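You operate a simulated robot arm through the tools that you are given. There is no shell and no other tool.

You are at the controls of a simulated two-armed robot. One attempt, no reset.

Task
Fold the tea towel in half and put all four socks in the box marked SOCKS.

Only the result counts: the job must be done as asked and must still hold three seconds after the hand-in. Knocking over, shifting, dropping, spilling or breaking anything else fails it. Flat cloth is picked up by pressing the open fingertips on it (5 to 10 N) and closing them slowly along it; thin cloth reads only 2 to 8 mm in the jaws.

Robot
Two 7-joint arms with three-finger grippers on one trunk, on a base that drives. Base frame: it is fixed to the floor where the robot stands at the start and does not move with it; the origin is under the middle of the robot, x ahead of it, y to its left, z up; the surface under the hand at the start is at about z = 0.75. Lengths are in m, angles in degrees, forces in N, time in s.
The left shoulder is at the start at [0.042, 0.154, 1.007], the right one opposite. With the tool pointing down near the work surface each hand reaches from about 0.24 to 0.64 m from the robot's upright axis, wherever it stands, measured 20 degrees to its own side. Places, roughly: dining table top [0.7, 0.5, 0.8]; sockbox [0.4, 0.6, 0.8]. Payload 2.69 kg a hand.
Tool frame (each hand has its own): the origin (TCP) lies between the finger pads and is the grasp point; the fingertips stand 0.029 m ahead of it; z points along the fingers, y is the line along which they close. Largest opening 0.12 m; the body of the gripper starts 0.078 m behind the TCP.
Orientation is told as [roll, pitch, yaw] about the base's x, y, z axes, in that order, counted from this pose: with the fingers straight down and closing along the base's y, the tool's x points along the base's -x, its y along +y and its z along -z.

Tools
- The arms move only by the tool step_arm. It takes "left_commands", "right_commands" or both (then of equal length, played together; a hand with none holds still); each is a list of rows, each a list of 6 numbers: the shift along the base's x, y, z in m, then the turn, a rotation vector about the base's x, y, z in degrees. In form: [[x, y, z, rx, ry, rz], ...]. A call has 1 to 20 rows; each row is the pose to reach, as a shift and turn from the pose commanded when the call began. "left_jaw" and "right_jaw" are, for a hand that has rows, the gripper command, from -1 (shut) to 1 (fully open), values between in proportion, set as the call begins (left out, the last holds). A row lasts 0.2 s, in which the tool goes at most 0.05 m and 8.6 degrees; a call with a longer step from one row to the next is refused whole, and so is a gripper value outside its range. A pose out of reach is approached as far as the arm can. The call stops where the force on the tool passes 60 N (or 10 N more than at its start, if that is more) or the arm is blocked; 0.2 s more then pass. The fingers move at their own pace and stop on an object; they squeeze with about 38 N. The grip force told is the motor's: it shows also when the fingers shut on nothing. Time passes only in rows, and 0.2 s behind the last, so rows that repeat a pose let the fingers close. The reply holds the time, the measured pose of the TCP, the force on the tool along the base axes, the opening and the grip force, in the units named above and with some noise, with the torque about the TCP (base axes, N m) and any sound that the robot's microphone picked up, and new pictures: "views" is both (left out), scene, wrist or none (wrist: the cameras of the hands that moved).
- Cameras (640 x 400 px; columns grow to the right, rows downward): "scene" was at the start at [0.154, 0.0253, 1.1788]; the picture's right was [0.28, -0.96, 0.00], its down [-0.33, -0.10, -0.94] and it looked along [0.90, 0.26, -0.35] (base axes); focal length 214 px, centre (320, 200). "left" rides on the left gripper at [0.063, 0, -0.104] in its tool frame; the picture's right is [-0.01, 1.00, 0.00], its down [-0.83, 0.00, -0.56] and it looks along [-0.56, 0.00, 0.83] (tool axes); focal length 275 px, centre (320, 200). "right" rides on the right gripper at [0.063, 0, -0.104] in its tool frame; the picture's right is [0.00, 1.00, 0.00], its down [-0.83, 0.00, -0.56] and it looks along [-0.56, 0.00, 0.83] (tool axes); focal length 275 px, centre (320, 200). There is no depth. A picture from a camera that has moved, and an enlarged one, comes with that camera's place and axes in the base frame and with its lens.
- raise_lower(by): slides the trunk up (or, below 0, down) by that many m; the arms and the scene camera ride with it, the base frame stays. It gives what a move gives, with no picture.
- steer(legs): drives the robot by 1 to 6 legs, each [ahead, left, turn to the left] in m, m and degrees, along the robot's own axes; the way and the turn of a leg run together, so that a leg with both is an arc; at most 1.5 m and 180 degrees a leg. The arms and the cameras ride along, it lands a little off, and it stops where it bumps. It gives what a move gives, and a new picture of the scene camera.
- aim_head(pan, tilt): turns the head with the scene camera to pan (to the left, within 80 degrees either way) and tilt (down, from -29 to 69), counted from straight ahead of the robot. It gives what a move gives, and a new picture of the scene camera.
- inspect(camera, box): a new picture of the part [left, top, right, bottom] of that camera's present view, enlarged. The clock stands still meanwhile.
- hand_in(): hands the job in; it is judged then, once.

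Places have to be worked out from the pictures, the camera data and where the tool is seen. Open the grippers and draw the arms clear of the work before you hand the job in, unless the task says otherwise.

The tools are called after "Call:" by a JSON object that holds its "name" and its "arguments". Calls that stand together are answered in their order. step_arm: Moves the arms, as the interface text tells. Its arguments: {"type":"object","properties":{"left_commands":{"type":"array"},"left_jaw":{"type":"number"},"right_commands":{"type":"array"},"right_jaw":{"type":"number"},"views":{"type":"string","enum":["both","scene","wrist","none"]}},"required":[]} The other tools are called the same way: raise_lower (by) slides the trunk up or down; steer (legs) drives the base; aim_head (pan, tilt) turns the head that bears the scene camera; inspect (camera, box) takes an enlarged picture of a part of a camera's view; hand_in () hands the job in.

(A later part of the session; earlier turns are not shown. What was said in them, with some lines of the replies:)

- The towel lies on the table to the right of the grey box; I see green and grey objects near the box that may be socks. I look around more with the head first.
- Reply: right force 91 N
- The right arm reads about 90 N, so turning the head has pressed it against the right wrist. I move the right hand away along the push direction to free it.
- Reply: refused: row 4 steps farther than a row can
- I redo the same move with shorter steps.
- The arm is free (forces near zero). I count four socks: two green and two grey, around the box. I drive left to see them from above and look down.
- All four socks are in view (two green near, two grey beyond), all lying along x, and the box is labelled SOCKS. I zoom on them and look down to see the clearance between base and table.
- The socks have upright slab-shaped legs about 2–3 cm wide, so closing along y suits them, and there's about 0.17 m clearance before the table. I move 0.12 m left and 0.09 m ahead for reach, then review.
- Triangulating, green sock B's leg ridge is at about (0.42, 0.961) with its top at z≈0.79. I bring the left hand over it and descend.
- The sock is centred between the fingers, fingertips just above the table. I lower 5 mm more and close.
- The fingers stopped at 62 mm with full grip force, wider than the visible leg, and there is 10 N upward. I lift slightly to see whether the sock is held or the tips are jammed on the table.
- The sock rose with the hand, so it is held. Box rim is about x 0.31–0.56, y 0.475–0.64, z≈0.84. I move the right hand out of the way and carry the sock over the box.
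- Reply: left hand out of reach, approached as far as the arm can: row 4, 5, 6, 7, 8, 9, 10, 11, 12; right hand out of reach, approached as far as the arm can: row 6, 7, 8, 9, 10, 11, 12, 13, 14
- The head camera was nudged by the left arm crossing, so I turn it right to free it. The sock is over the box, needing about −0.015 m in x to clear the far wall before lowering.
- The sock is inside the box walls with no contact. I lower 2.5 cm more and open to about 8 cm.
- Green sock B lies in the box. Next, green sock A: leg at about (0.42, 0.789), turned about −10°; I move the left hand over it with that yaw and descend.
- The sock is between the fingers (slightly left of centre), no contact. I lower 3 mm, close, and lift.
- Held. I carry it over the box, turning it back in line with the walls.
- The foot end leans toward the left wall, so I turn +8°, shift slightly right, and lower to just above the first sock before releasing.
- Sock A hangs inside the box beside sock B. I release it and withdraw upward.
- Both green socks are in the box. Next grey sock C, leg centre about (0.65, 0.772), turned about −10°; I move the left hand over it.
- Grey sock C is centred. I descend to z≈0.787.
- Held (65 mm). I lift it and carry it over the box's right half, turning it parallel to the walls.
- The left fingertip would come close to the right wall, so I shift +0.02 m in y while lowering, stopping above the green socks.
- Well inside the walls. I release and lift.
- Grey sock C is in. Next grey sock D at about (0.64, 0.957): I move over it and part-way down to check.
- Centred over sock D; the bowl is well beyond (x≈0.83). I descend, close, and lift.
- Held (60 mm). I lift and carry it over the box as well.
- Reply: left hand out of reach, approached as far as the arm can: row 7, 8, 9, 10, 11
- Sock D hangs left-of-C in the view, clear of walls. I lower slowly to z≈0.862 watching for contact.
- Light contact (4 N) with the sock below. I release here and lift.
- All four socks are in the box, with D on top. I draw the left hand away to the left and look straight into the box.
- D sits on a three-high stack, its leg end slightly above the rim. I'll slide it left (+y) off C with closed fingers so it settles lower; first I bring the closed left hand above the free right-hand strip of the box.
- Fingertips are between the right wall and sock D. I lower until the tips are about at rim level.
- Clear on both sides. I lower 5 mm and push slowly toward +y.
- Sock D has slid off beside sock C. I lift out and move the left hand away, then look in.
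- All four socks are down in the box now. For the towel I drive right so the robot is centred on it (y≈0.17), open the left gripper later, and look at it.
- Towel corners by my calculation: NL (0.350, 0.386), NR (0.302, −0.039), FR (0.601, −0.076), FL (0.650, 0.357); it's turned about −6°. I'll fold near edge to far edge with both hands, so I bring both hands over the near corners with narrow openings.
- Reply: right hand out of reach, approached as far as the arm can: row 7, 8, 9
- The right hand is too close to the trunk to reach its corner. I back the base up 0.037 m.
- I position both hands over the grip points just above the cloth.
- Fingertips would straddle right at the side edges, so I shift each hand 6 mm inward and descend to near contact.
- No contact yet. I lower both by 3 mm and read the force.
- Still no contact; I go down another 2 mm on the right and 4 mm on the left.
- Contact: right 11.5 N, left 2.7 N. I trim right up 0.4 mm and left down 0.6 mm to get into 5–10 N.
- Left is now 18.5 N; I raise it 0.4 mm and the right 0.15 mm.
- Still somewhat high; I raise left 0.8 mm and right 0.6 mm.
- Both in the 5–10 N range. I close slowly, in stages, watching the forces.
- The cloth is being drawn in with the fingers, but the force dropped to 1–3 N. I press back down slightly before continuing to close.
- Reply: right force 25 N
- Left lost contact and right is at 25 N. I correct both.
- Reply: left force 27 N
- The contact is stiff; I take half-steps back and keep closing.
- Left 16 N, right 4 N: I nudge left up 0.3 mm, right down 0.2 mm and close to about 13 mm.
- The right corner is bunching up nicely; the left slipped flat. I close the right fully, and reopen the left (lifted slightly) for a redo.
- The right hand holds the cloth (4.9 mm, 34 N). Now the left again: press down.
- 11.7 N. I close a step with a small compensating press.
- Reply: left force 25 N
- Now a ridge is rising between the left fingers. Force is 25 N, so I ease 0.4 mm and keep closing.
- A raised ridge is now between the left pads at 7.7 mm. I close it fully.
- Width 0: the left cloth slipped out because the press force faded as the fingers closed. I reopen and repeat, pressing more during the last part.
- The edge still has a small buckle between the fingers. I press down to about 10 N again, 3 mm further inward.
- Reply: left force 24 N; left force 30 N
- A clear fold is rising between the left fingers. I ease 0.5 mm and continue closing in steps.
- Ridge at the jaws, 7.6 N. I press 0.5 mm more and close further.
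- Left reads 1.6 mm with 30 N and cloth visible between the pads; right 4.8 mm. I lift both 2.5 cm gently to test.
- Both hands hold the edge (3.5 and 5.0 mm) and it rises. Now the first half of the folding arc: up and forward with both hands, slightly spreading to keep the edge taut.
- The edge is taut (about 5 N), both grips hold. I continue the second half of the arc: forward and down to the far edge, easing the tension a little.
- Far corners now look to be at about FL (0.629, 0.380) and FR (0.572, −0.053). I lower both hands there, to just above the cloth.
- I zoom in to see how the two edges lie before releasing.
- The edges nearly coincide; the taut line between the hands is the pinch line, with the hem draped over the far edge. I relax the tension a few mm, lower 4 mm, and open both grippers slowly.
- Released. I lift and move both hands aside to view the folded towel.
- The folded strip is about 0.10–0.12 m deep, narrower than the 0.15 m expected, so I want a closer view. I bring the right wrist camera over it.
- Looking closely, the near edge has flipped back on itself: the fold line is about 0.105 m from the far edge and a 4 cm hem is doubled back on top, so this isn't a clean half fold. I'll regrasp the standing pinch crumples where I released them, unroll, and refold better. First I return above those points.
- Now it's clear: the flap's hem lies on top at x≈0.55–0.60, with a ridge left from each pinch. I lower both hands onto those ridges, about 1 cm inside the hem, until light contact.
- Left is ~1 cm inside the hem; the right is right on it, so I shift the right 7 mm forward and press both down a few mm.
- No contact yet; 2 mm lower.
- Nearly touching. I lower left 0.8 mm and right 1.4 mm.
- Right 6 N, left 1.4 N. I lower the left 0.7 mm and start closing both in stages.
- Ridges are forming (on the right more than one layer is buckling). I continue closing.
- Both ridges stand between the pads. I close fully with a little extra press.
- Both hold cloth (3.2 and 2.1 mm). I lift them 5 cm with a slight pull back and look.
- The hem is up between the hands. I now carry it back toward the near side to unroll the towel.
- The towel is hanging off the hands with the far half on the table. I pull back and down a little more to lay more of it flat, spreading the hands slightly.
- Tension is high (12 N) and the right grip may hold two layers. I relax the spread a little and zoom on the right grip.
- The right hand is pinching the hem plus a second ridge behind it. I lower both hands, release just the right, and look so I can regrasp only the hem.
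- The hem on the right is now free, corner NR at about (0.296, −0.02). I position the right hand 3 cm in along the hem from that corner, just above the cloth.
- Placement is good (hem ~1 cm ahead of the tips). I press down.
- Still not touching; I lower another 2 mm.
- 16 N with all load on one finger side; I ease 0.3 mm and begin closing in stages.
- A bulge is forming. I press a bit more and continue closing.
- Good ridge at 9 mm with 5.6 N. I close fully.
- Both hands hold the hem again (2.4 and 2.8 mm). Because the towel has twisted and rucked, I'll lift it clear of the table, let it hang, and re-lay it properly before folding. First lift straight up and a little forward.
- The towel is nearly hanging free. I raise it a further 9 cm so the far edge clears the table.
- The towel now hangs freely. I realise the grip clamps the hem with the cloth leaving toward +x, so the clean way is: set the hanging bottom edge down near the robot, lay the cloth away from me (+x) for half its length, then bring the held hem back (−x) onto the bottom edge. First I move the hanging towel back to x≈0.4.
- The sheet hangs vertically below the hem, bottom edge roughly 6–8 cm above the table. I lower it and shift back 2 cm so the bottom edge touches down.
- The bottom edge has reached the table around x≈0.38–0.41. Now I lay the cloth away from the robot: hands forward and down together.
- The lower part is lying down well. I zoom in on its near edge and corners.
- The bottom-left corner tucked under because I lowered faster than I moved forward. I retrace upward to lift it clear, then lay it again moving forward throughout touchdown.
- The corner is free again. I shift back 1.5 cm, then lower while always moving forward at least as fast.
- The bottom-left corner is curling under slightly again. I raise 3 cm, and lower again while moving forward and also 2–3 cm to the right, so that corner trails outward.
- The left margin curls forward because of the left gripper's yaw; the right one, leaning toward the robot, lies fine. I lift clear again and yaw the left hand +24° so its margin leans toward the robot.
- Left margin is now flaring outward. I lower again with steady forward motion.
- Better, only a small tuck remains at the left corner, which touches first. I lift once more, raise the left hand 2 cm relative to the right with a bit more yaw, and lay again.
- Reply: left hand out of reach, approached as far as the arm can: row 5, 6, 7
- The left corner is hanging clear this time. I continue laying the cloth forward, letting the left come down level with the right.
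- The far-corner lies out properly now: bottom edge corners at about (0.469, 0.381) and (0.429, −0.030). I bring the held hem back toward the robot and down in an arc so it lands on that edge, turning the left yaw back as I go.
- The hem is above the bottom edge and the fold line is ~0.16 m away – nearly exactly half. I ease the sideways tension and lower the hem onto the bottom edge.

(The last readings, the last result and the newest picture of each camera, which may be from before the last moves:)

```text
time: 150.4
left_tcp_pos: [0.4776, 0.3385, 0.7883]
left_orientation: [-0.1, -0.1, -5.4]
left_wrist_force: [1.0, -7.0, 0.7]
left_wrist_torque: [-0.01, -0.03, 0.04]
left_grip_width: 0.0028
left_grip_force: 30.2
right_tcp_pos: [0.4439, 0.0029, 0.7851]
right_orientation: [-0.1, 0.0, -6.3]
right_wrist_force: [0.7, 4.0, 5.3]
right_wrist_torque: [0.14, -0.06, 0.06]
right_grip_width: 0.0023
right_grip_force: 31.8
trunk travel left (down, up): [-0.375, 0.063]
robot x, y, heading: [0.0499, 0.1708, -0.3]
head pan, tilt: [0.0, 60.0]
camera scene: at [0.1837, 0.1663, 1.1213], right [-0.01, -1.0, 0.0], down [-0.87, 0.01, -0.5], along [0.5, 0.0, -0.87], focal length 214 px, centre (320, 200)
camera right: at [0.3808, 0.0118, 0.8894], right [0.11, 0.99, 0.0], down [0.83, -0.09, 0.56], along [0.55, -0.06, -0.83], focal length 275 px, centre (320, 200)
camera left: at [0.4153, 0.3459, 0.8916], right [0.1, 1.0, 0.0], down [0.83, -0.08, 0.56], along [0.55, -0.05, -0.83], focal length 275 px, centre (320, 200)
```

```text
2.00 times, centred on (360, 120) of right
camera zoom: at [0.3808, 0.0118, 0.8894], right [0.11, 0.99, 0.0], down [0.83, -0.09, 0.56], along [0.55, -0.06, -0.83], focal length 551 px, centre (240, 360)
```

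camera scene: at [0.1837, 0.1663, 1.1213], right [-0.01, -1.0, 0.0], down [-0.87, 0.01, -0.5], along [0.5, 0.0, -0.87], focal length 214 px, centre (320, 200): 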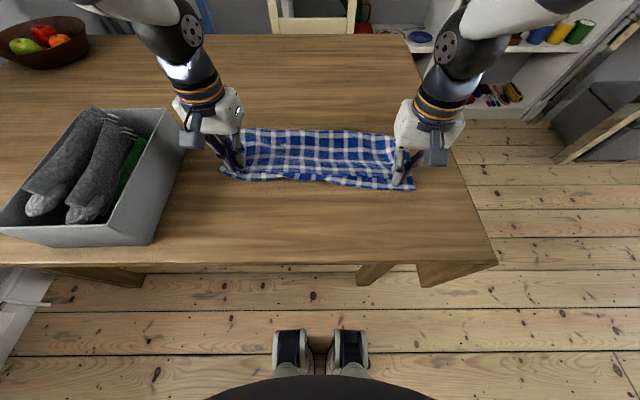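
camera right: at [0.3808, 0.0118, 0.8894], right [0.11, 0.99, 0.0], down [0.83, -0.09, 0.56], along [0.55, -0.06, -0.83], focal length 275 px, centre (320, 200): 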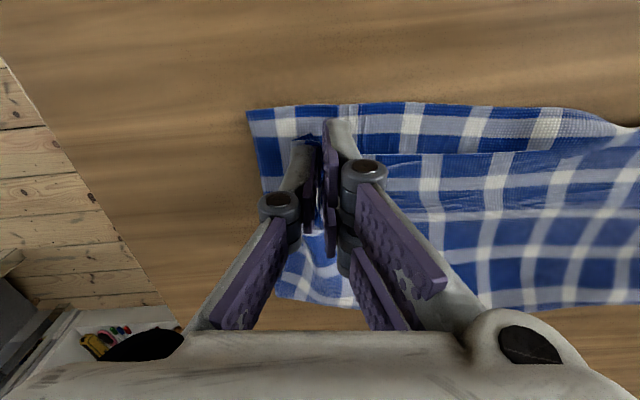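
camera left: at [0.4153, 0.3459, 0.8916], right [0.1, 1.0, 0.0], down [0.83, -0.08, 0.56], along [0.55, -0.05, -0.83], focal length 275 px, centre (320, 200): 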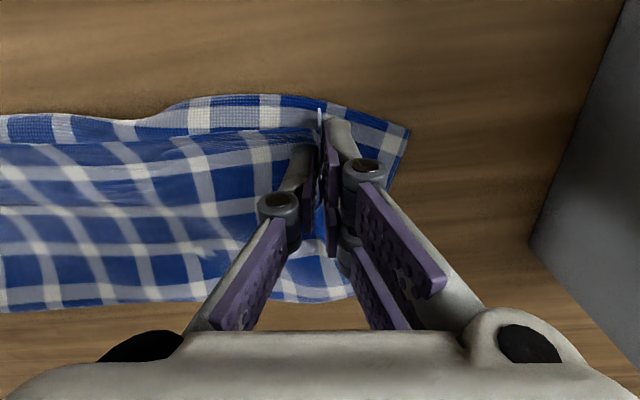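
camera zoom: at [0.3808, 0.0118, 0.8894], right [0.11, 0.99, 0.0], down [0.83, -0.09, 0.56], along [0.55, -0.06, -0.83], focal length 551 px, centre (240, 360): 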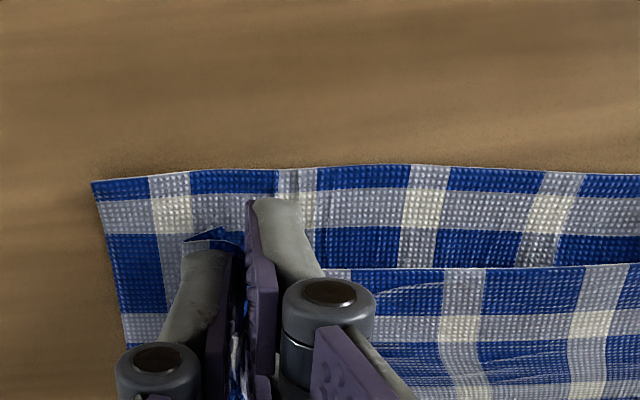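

Very close: the hem is only about 2 cm short of the bottom edge. I raise slightly and pull both hands back 2 cm, then set down.

Call:
{"name": "step_arm", "arguments": {"left_commands": [[-0.004, 0, 0.004, 0, 0, 0], [-0.01, 0, 0.005, 0, 0, 0], [-0.016, 0, 0.004, 0, 0, 0], [-0.019, 0, 0.0, 0, 0, 0], [-0.019, -0.001, -0.003, 0, 0, 0]], "right_commands": [[-0.004, 0, 0.004, 0, 0, 0], [-0.011, 0, 0.005, 0, 0, 0], [-0.018, 0, 0.004, 0, 0, 0], [-0.022, 0, 0.002, 0, 0, 0], [-0.022, 0.001, 0.0, 0, 0, 0]], "views": "wrist"}}

Call:
{"name": "inspect", "arguments": {"camera": "scene", "box": [190, 80, 440, 236]}}

```text
time: 151.6
left_tcp_pos: [0.4575, 0.3364, 0.785]
left_orientation: [-0.2, -0.2, -5.4]
left_wrist_force: [0.7, -3.0, 4.5]
left_wrist_torque: [-0.11, -0.05, 0.03]
left_grip_width: 0.0022
left_grip_force: 31.4
right_tcp_pos: [0.4227, 0.0053, 0.7849]
right_orientation: [-0.1, 0.0, -6.3]
right_wrist_force: [1.2, 2.4, 4.6]
right_wrist_torque: [0.05, -0.02, 0.02]
right_grip_width: 0.0023
right_grip_force: 32.0
trunk travel left (down, up): [-0.375, 0.063]
robot x, y, heading: [0.0544, 0.1694, -0.3]
head pan, tilt: [0.0, 60.0]
camera right: at [0.3595, 0.0132, 0.8899], right [0.11, 0.99, 0.0], down [0.83, -0.09, 0.56], along [0.55, -0.06, -0.83], focal length 275 px, centre (320, 200)
camera left: at [0.3957, 0.3446, 0.8889], right [0.1, 1.0, 0.0], down [0.83, -0.08, 0.56], along [0.55, -0.05, -0.83], focal length 275 px, centre (320, 200)
```

right: 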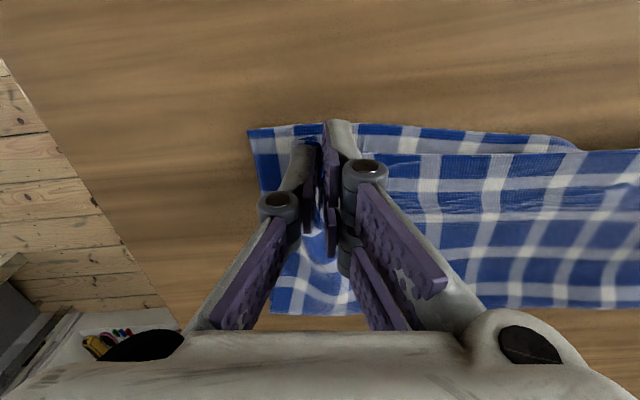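
left: 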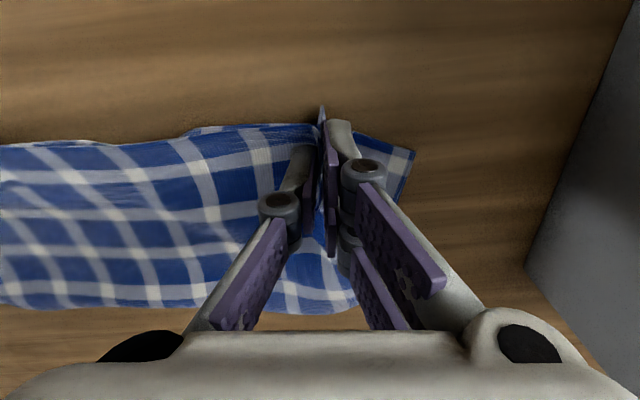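

```text
2.56 times, centred on (315, 158) of scene
camera zoom: at [0.1837, 0.1661, 1.1213], right [-0.01, -1.0, 0.0], down [-0.87, 0.01, -0.5], along [0.5, 0.0, -0.87], focal length 549 px, centre (333, 308)
```

zoom: 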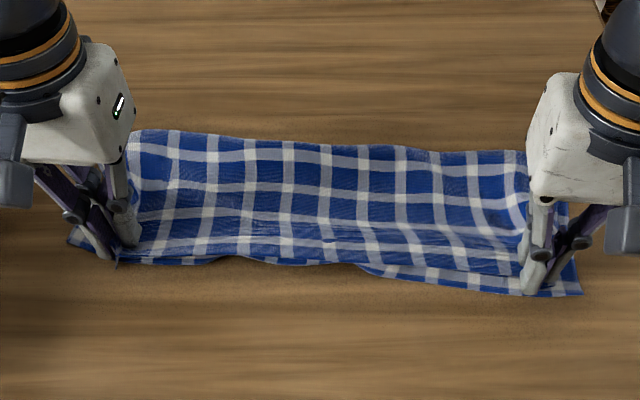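

Nearly aligned; the right side is about 1 cm short. I lift the right 8 mm, move it back 1.2 cm, and set it down.

Call:
{"name": "step_arm", "arguments": {"right_commands": [[0, 0, 0.006, 0, 0, 0], [-0.006, 0, 0.008, 0, 0, 0], [-0.013, -0.001, 0.008, 0, 0, 0], [-0.013, -0.001, 0.003, 0, 0, 0], [-0.013, 0, 0.001, 0, 0, 0]], "views": "wrist"}}

Call:
{"name": "inspect", "arguments": {"camera": "right", "box": [200, 60, 520, 260]}}

```text
time: 152.8
left_tcp_pos: [0.4593, 0.3365, 0.7857]
left_orientation: [-0.1, -0.1, -5.4]
left_wrist_force: [0.0, -9.1, 1.0]
left_wrist_torque: [-0.12, 0.02, 0.04]
left_grip_width: 0.0021
left_grip_force: 31.1
right_tcp_pos: [0.4099, 0.0041, 0.7867]
right_orientation: [0.0, 0.1, -6.2]
right_wrist_force: [1.3, 3.3, 5.4]
right_wrist_torque: [0.14, -0.07, 0.07]
right_grip_width: 0.0023
right_grip_force: 31.6
trunk travel left (down, up): [-0.375, 0.063]
robot x, y, heading: [0.0494, 0.1702, -0.4]
head pan, tilt: [0.0, 60.0]
camera right: at [0.3467, 0.0125, 0.8905], right [0.11, 0.99, 0.0], down [0.83, -0.09, 0.56], along [0.55, -0.06, -0.83], focal length 275 px, centre (320, 200)
```

right: 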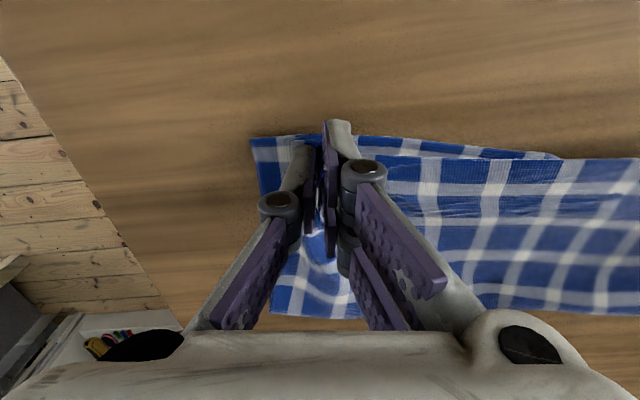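

```text
2.00 times, centred on (360, 160) of right
camera zoom: at [0.3467, 0.0125, 0.8905], right [0.11, 0.99, 0.0], down [0.83, -0.09, 0.56], along [0.55, -0.06, -0.83], focal length 551 px, centre (240, 280)
```

zoom: 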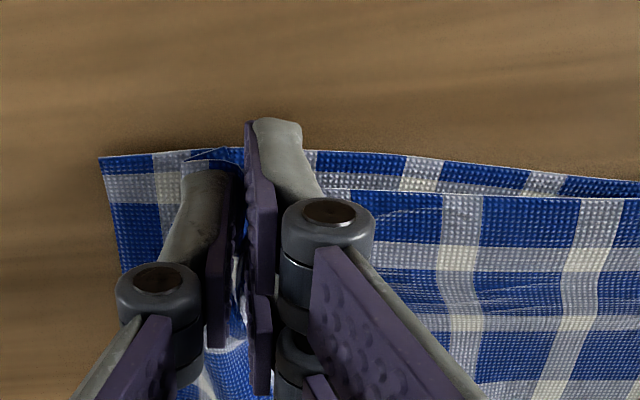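

Hem and edge now coincide within about 1 cm. I relax the side tension and open both jaws gradually while still lightly pressing, which spreads the pinched ridge flat again.

Call:
{"name": "step_arm", "arguments": {"left_commands": [[0, -0.002, -0.001, 0, 0, 0], [0, -0.002, -0.002, 0, 0, 0], [0, -0.002, -0.002, 0, 0, 0]], "right_commands": [[0, 0.001, 0, 0, 0, 0], [0, 0.001, -0.001, 0, 0, 0], [0, 0.001, -0.001, 0, 0, 0]], "left_jaw": -0.9, "right_jaw": -0.9, "views": "none"}}

Call:
{"name": "step_arm", "arguments": {"left_commands": [[0, 0, -0.001, 0, 0, 0], [0, 0, -0.001, 0, 0, 0]], "right_commands": [[0, 0, -0.001, 0, 0, 0], [0, 0, -0.001, 0, 0, 0]], "left_jaw": -0.7, "right_jaw": -0.7, "views": "wrist"}}

```text
time: 153.6
left_tcp_pos: [0.4581, 0.3342, 0.7827]
left_orientation: [0.0, 0.0, -5.5]
left_wrist_force: [-0.3, -0.4, 0.2]
left_wrist_torque: [0.01, 0.01, 0.01]
left_grip_width: 0.0064
left_grip_force: 0.1
right_tcp_pos: [0.4099, 0.0041, 0.7864]
right_orientation: [0.0, 0.1, -6.3]
right_wrist_force: [0.5, -0.6, -0.2]
right_wrist_torque: [0.01, 0.05, 0.0]
right_grip_width: 0.0062
right_grip_force: 0.0
trunk travel left (down, up): [-0.375, 0.063]
robot x, y, heading: [0.0526, 0.17, -0.3]
head pan, tilt: [0.0, 60.0]
```

```text
time: 154.2
left_tcp_pos: [0.4591, 0.3339, 0.7822]
left_orientation: [0.1, 0.0, -5.3]
left_wrist_force: [0.4, 0.2, 0.7]
left_wrist_torque: [-0.01, 0.02, 0.01]
left_grip_width: 0.0181
left_grip_force: 0.1
right_tcp_pos: [0.4089, 0.0056, 0.7834]
right_orientation: [-0.1, 0.1, -6.2]
right_wrist_force: [0.4, -1.0, 0.9]
right_wrist_torque: [0.02, -0.01, 0.01]
right_grip_width: 0.018
right_grip_force: 0.0
trunk travel left (down, up): [-0.375, 0.063]
robot x, y, heading: [0.0529, 0.1718, -0.4]
head pan, tilt: [0.0, 60.0]
camera right: at [0.3461, 0.0132, 0.8879], right [0.11, 0.99, 0.0], down [0.83, -0.09, 0.55], along [0.55, -0.06, -0.83], focal length 275 px, centre (320, 200)
camera left: at [0.396, 0.3424, 0.8856], right [0.1, 1.0, 0.0], down [0.83, -0.08, 0.56], along [0.55, -0.05, -0.83], focal length 275 px, centre (320, 200)
```

right: 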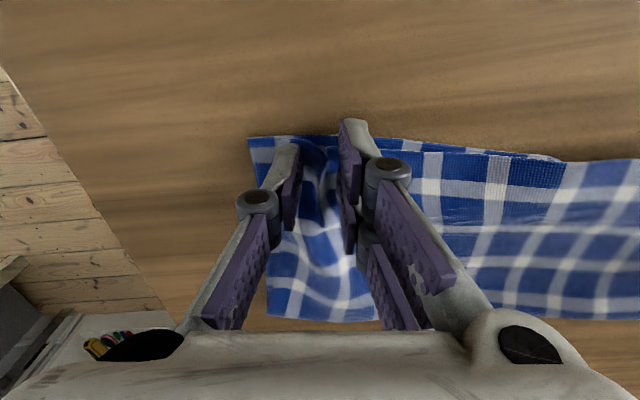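
left: 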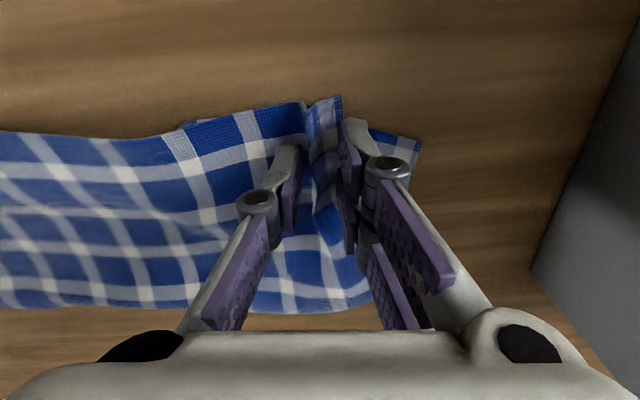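

Released. I press lightly and open wider in steps to spread the ridges.

Call:
{"name": "step_arm", "arguments": {"left_commands": [[0, 0, -0.001, 0, 0, 0], [0, 0, -0.0015, 0, 0, 0]], "right_commands": [[0, 0, -0.001, 0, 0, 0], [0, 0, -0.002, 0, 0, 0]], "left_jaw": -0.6, "right_jaw": -0.6, "views": "none"}}

Call:
{"name": "step_arm", "arguments": {"left_commands": [[0, 0, 0, 0, 0, 0], [0, 0, 0, 0, 0, 0]], "right_commands": [[0, 0, 0, 0, 0, 0], [0, 0, 0, 0, 0, 0]], "left_jaw": -0.4, "right_jaw": -0.4, "views": "wrist"}}

```text
time: 154.8
left_tcp_pos: [0.4588, 0.3346, 0.7802]
left_orientation: [-0.1, -0.2, -5.4]
left_wrist_force: [-0.1, -0.2, 2.5]
left_wrist_torque: [0.0, -0.01, 0.0]
left_grip_width: 0.0238
left_grip_force: 0.1
right_tcp_pos: [0.4091, 0.0052, 0.7825]
right_orientation: [0.0, 0.1, -6.3]
right_wrist_force: [0.3, 0.4, 0.7]
right_wrist_torque: [0.0, 0.04, 0.0]
right_grip_width: 0.0235
right_grip_force: 0.0
trunk travel left (down, up): [-0.375, 0.063]
robot x, y, heading: [0.0532, 0.1705, -0.3]
head pan, tilt: [0.0, 60.0]
```

```text
time: 155.4
left_tcp_pos: [0.4585, 0.3338, 0.7807]
left_orientation: [0.1, 0.0, -5.4]
left_wrist_force: [0.1, 0.6, 3.4]
left_wrist_torque: [0.0, -0.01, 0.0]
left_grip_width: 0.0349
left_grip_force: 0.0
right_tcp_pos: [0.4096, 0.0059, 0.7819]
right_orientation: [0.1, 0.2, -6.3]
right_wrist_force: [0.5, 0.7, 1.3]
right_wrist_torque: [-0.04, 0.03, 0.0]
right_grip_width: 0.0358
right_grip_force: 0.1
trunk travel left (down, up): [-0.375, 0.063]
robot x, y, heading: [0.0523, 0.1674, -0.5]
head pan, tilt: [0.0, 60.0]
camera right: at [0.3456, 0.0134, 0.8863], right [0.11, 0.99, 0.0], down [0.83, -0.09, 0.55], along [0.55, -0.06, -0.83], focal length 275 px, centre (320, 200)
camera left: at [0.396, 0.3425, 0.8844], right [0.1, 1.0, 0.0], down [0.83, -0.08, 0.56], along [0.55, -0.05, -0.83], focal length 275 px, centre (320, 200)
```

right: 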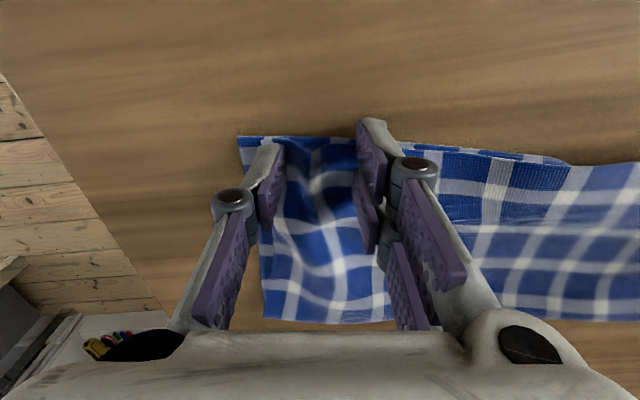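
left: 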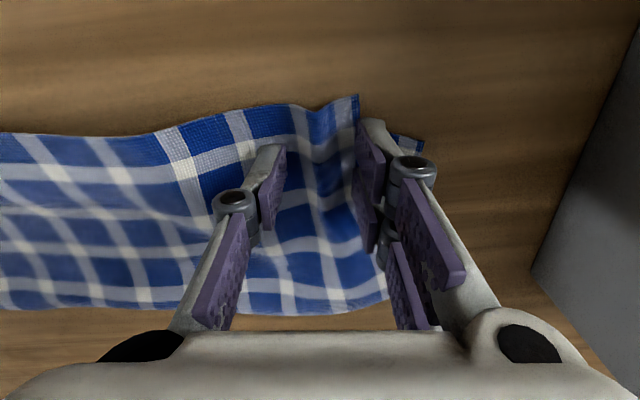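

The left hem corner NL sits ~4 cm off its mate FL (0.456, 0.390): it's 3 cm too near and 3 cm too far right. I press lightly with the left fingertips and slide the top layer +x and +y by about 2 cm.

Call:
{"name": "step_arm", "arguments": {"left_commands": [[0, 0, -0.0005, 0, 0, 0], [0.004, 0.005, -0.0006, 0, 0, 0], [0.008, 0.01, -0.0006, 0, 0, 0], [0.012, 0.015, -0.0006, 0, 0, 0], [0.016, 0.02, -0.0006, 0, 0, 0]], "views": "wrist"}}

```text
time: 156.6
left_tcp_pos: [0.4741, 0.3536, 0.7806]
left_orientation: [0.0, -0.1, -5.4]
left_wrist_force: [-2.2, -3.8, 10.9]
left_wrist_torque: [-0.18, 0.11, -0.02]
left_grip_width: 0.0364
left_grip_force: 0.0
right_tcp_pos: [0.4084, 0.0053, 0.7828]
right_orientation: [0.0, 0.0, -6.3]
right_wrist_force: [-0.3, 0.7, 0.6]
right_wrist_torque: [0.05, 0.0, 0.02]
right_grip_width: 0.0357
right_grip_force: 0.1
trunk travel left (down, up): [-0.375, 0.063]
robot x, y, heading: [0.0557, 0.1682, -0.3]
head pan, tilt: [0.0, 60.0]
camera left: at [0.4121, 0.3617, 0.8839], right [0.1, 1.0, 0.0], down [0.83, -0.08, 0.56], along [0.56, -0.05, -0.83], focal length 275 px, centre (320, 200)
```

left: 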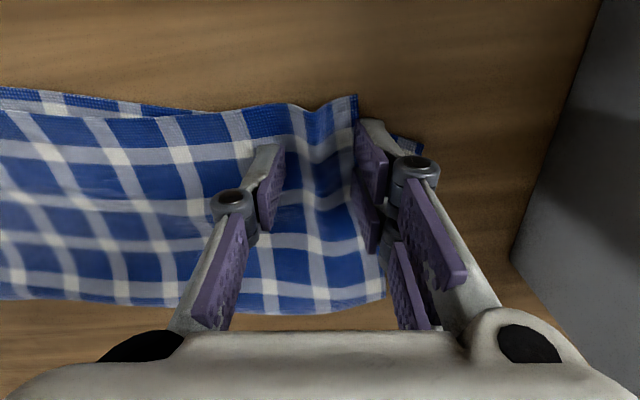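

Both layers moved together, so I stop that. I lift both hands and look at the whole.

Call:
{"name": "step_arm", "arguments": {"left_commands": [[0, 0, 0.01, 0, 0, 0], [0, 0, 0.04, 0, 0, 0], [0, 0.02, 0.08, 0, 0, 0], [0, 0.05, 0.11, 0, 0, 0], [-0.02, 0.07, 0.14, 0, 0, 0]], "right_commands": [[0, 0, 0.01, 0, 0, 0], [0, 0, 0.04, 0, 0, 0], [0, -0.03, 0.07, 0, 0, 0], [0, -0.07, 0.09, 0, 0, 0], [0, -0.11, 0.11, 0, 0, 0]], "views": "both"}}

Call:
{"name": "inspect", "arguments": {"camera": "scene", "box": [200, 100, 430, 244]}}

```text
time: 157.8
left_tcp_pos: [0.4536, 0.425, 0.9212]
left_orientation: [0.1, -0.1, -5.3]
left_wrist_force: [-0.1, -0.2, 0.1]
left_wrist_torque: [-0.03, -0.01, -0.02]
left_grip_width: 0.0359
left_grip_force: 0.1
right_tcp_pos: [0.4113, -0.1049, 0.8937]
right_orientation: [-0.1, -0.1, -6.4]
right_wrist_force: [0.4, -1.2, 0.0]
right_wrist_torque: [0.01, 0.03, -0.02]
right_grip_width: 0.0363
right_grip_force: 0.1
trunk travel left (down, up): [-0.375, 0.063]
robot x, y, heading: [0.0532, 0.1688, -0.6]
head pan, tilt: [0.0, 60.0]
camera scene: at [0.1834, 0.1663, 1.1212], right [-0.01, -1.0, 0.0], down [-0.87, 0.01, -0.5], along [0.5, 0.0, -0.87], focal length 214 px, centre (320, 200)
camera right: at [0.3469, -0.0973, 0.9974], right [0.11, 0.99, 0.0], down [0.83, -0.09, 0.56], along [0.55, -0.06, -0.83], focal length 275 px, centre (320, 200)
camera left: at [0.3912, 0.4336, 1.0239], right [0.1, 1.0, 0.0], down [0.83, -0.08, 0.56], along [0.56, -0.05, -0.83], focal length 275 px, centre (320, 200)
```

scene: 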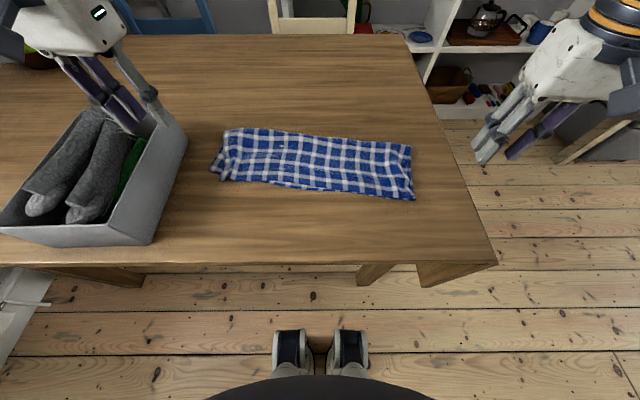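
right: 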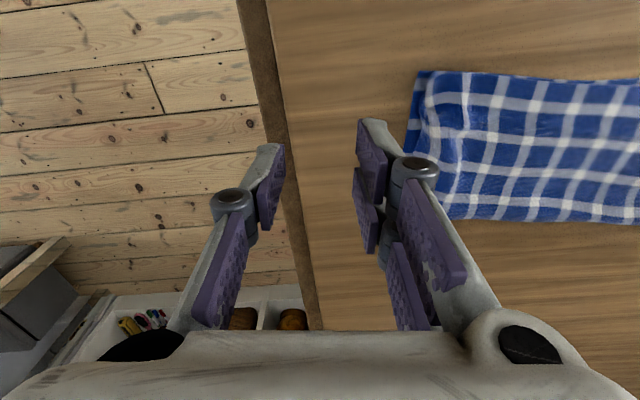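
left: 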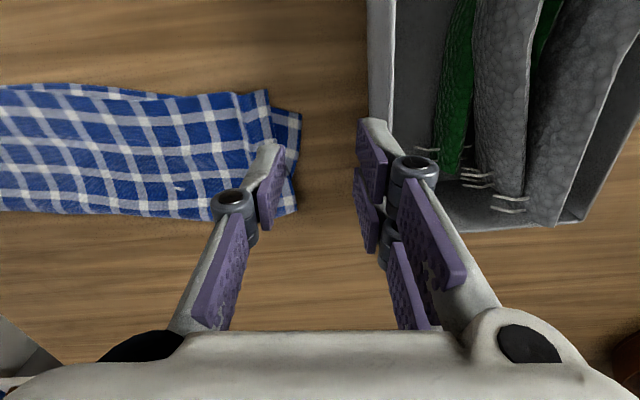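

```text
2.78 times, centred on (315, 172) of scene
camera zoom: at [0.1834, 0.1663, 1.1212], right [-0.01, -1.0, 0.0], down [-0.87, 0.01, -0.5], along [0.5, 0.0, -0.87], focal length 596 px, centre (334, 278)
```

zoom: 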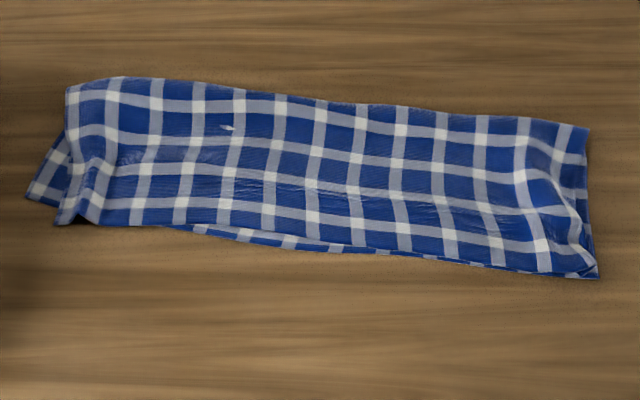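

The towel is folded cleanly in half: right corners coincide, left corners within ~4 cm, fold depth ≈ half of the original. I open the grippers fully and raise and withdraw both arms.

Call:
{"name": "step_arm", "arguments": {"left_commands": [[0, 0, 0.04, 0, 0, 0], [0, 0, 0.08, 0, 0, 0], [-0.03, 0, 0.11, 0, 0, 0], [-0.06, 0, 0.13, 0, 0, 0], [-0.09, 0, 0.13, 0, 0, 0]], "right_commands": [[0, 0, 0.04, 0, 0, 0], [0, -0.02, 0.08, 0, 0, 0], [-0.02, -0.04, 0.11, 0, 0, 0], [-0.04, -0.06, 0.13, 0, 0, 0], [-0.06, -0.08, 0.13, 0, 0, 0]], "left_jaw": 1, "right_jaw": 1, "views": "both"}}

Call:
{"name": "steer", "arguments": {"legs": [[-0.05, 0, 0]]}}

Call:
{"name": "inspect", "arguments": {"camera": "left", "box": [280, 0, 640, 240]}}

Call:
{"name": "inspect", "arguments": {"camera": "scene", "box": [0, 60, 260, 260]}}

```text
time: 159.0
left_tcp_pos: [0.3631, 0.4272, 1.0502]
left_orientation: [0.0, -0.1, -5.3]
left_wrist_force: [-0.8, -0.3, 0.3]
left_wrist_torque: [0.0, -0.02, -0.03]
left_grip_width: 0.12
left_grip_force: 0.0
right_tcp_pos: [0.357, -0.1773, 1.014]
right_orientation: [0.0, -0.1, -6.3]
right_wrist_force: [0.5, -0.3, 0.2]
right_wrist_torque: [-0.02, 0.01, -0.02]
right_grip_width: 0.1197
right_grip_force: 0.0
right hand out of reach, approached as far as the arm can: row 5
trunk travel left (down, up): [-0.375, 0.063]
robot x, y, heading: [0.0514, 0.1694, -0.5]
head pan, tilt: [0.0, 60.0]
camera scene: at [0.1837, 0.1663, 1.1211], right [-0.01, -1.0, 0.0], down [-0.87, 0.01, -0.5], along [0.5, 0.0, -0.87], focal length 214 px, centre (320, 200)
camera right: at [0.294, -0.1683, 1.1169], right [0.11, 0.99, 0.0], down [0.83, -0.09, 0.56], along [0.55, -0.06, -0.83], focal length 275 px, centre (320, 200)
camera left: at [0.3008, 0.4347, 1.1536], right [0.1, 1.0, 0.0], down [0.83, -0.08, 0.56], along [0.55, -0.05, -0.83], focal length 275 px, centre (320, 200)
```

scene: 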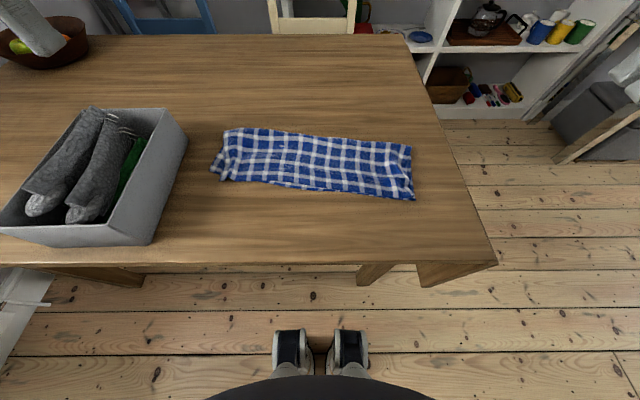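
right: 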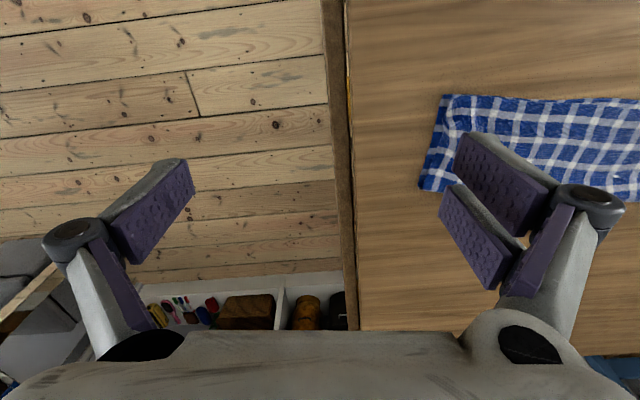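
left: 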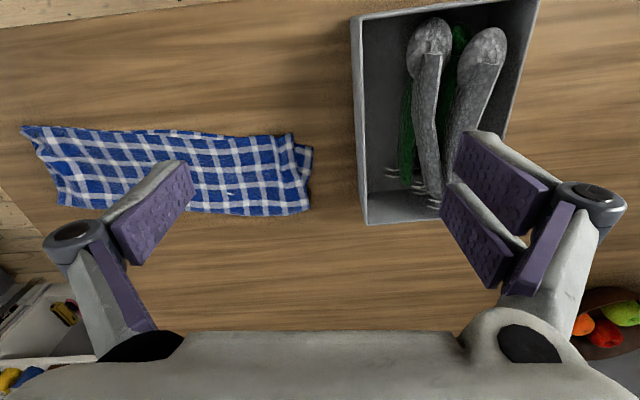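

```text
time: 160.0
left_tcp_pos: [0.3136, 0.4266, 1.0502]
left_orientation: [0.1, -0.1, -5.4]
left_wrist_force: [-0.5, 0.7, -0.2]
left_wrist_torque: [0.03, -0.03, 0.02]
left_grip_width: 0.1199
left_grip_force: 0.0
right_tcp_pos: [0.3072, -0.1754, 1.0135]
right_orientation: [-0.1, -0.1, -6.4]
right_wrist_force: [-0.5, 1.2, 0.4]
right_wrist_torque: [-0.01, -0.06, -0.05]
right_grip_width: 0.12
right_grip_force: 0.1
trunk travel left (down, up): [-0.375, 0.063]
robot x, y, heading: [0.0056, 0.1715, -0.4]
head pan, tilt: [0.0, 60.0]
camera scene: at [0.1333, 0.1665, 1.1213], right [-0.01, -1.0, 0.0], down [-0.87, 0.01, -0.5], along [0.5, 0.0, -0.87], focal length 214 px, centre (320, 200)
```

scene: 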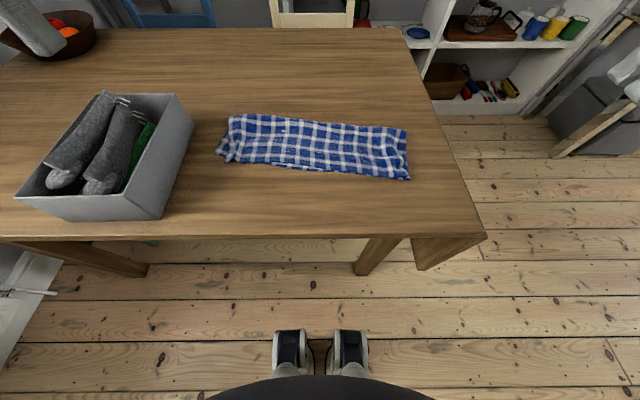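

```text
1.67 times, centred on (460, 120) of left
camera zoom: at [0.2511, 0.4347, 1.1537], right [0.1, 1.0, 0.0], down [0.83, -0.08, 0.56], along [0.55, -0.05, -0.83], focal length 459 px, centre (87, 333)
```

zoom: 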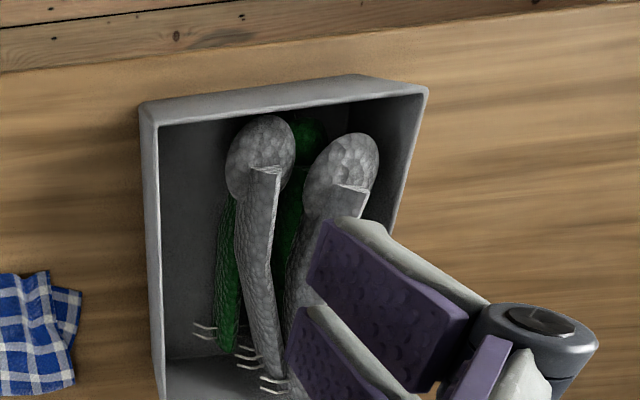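

```text
2.00 times, centred on (130, 160) of scene
camera zoom: at [0.1333, 0.1665, 1.1213], right [-0.01, -1.0, 0.0], down [-0.87, 0.01, -0.5], along [0.5, 0.0, -0.87], focal length 429 px, centre (700, 280)
```

zoom: 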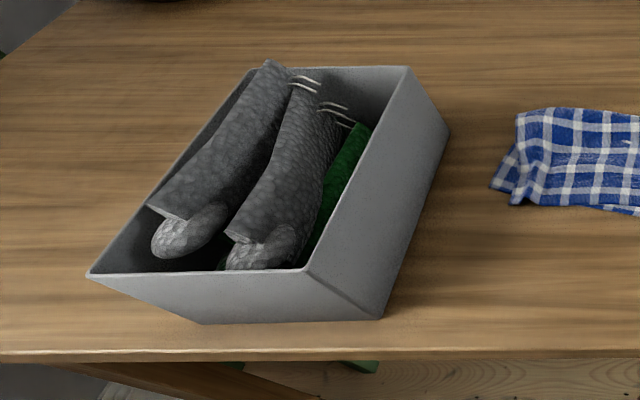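

All four socks lie inside the SOCKS box, the box and fruit bowl look where they were, and the towel is folded in half. The grippers are open and the arms are clear, so I hand the job in.

Call:
{"name": "hand_in", "arguments": {}}

```text
The job is handed in.
```

I folded the tea towel in half, put all four socks (two green, two grey) in the box marked SOCKS, and handed the job in. I don't yet know how it was judged.

- **Towel:** The first fold came out uneven, so I lifted the towel clear, laid it again and refolded it. It now sits at about half its original depth. The right-hand corners meet closely. The left-hand pair are about 4 cm apart, with a small flap of the lower layer showing there.
- **Socks:** All four are inside the box walls. One grey sock lies on top of the others against the left wall, and its leg may stand slightly above the rim.
- **Everything else:** I saw nothing else moved or knocked over. Early on, turning the head pressed it against the right arm, and I moved the arm clear. Both grippers were open and the arms clear of the work when I handed it in.
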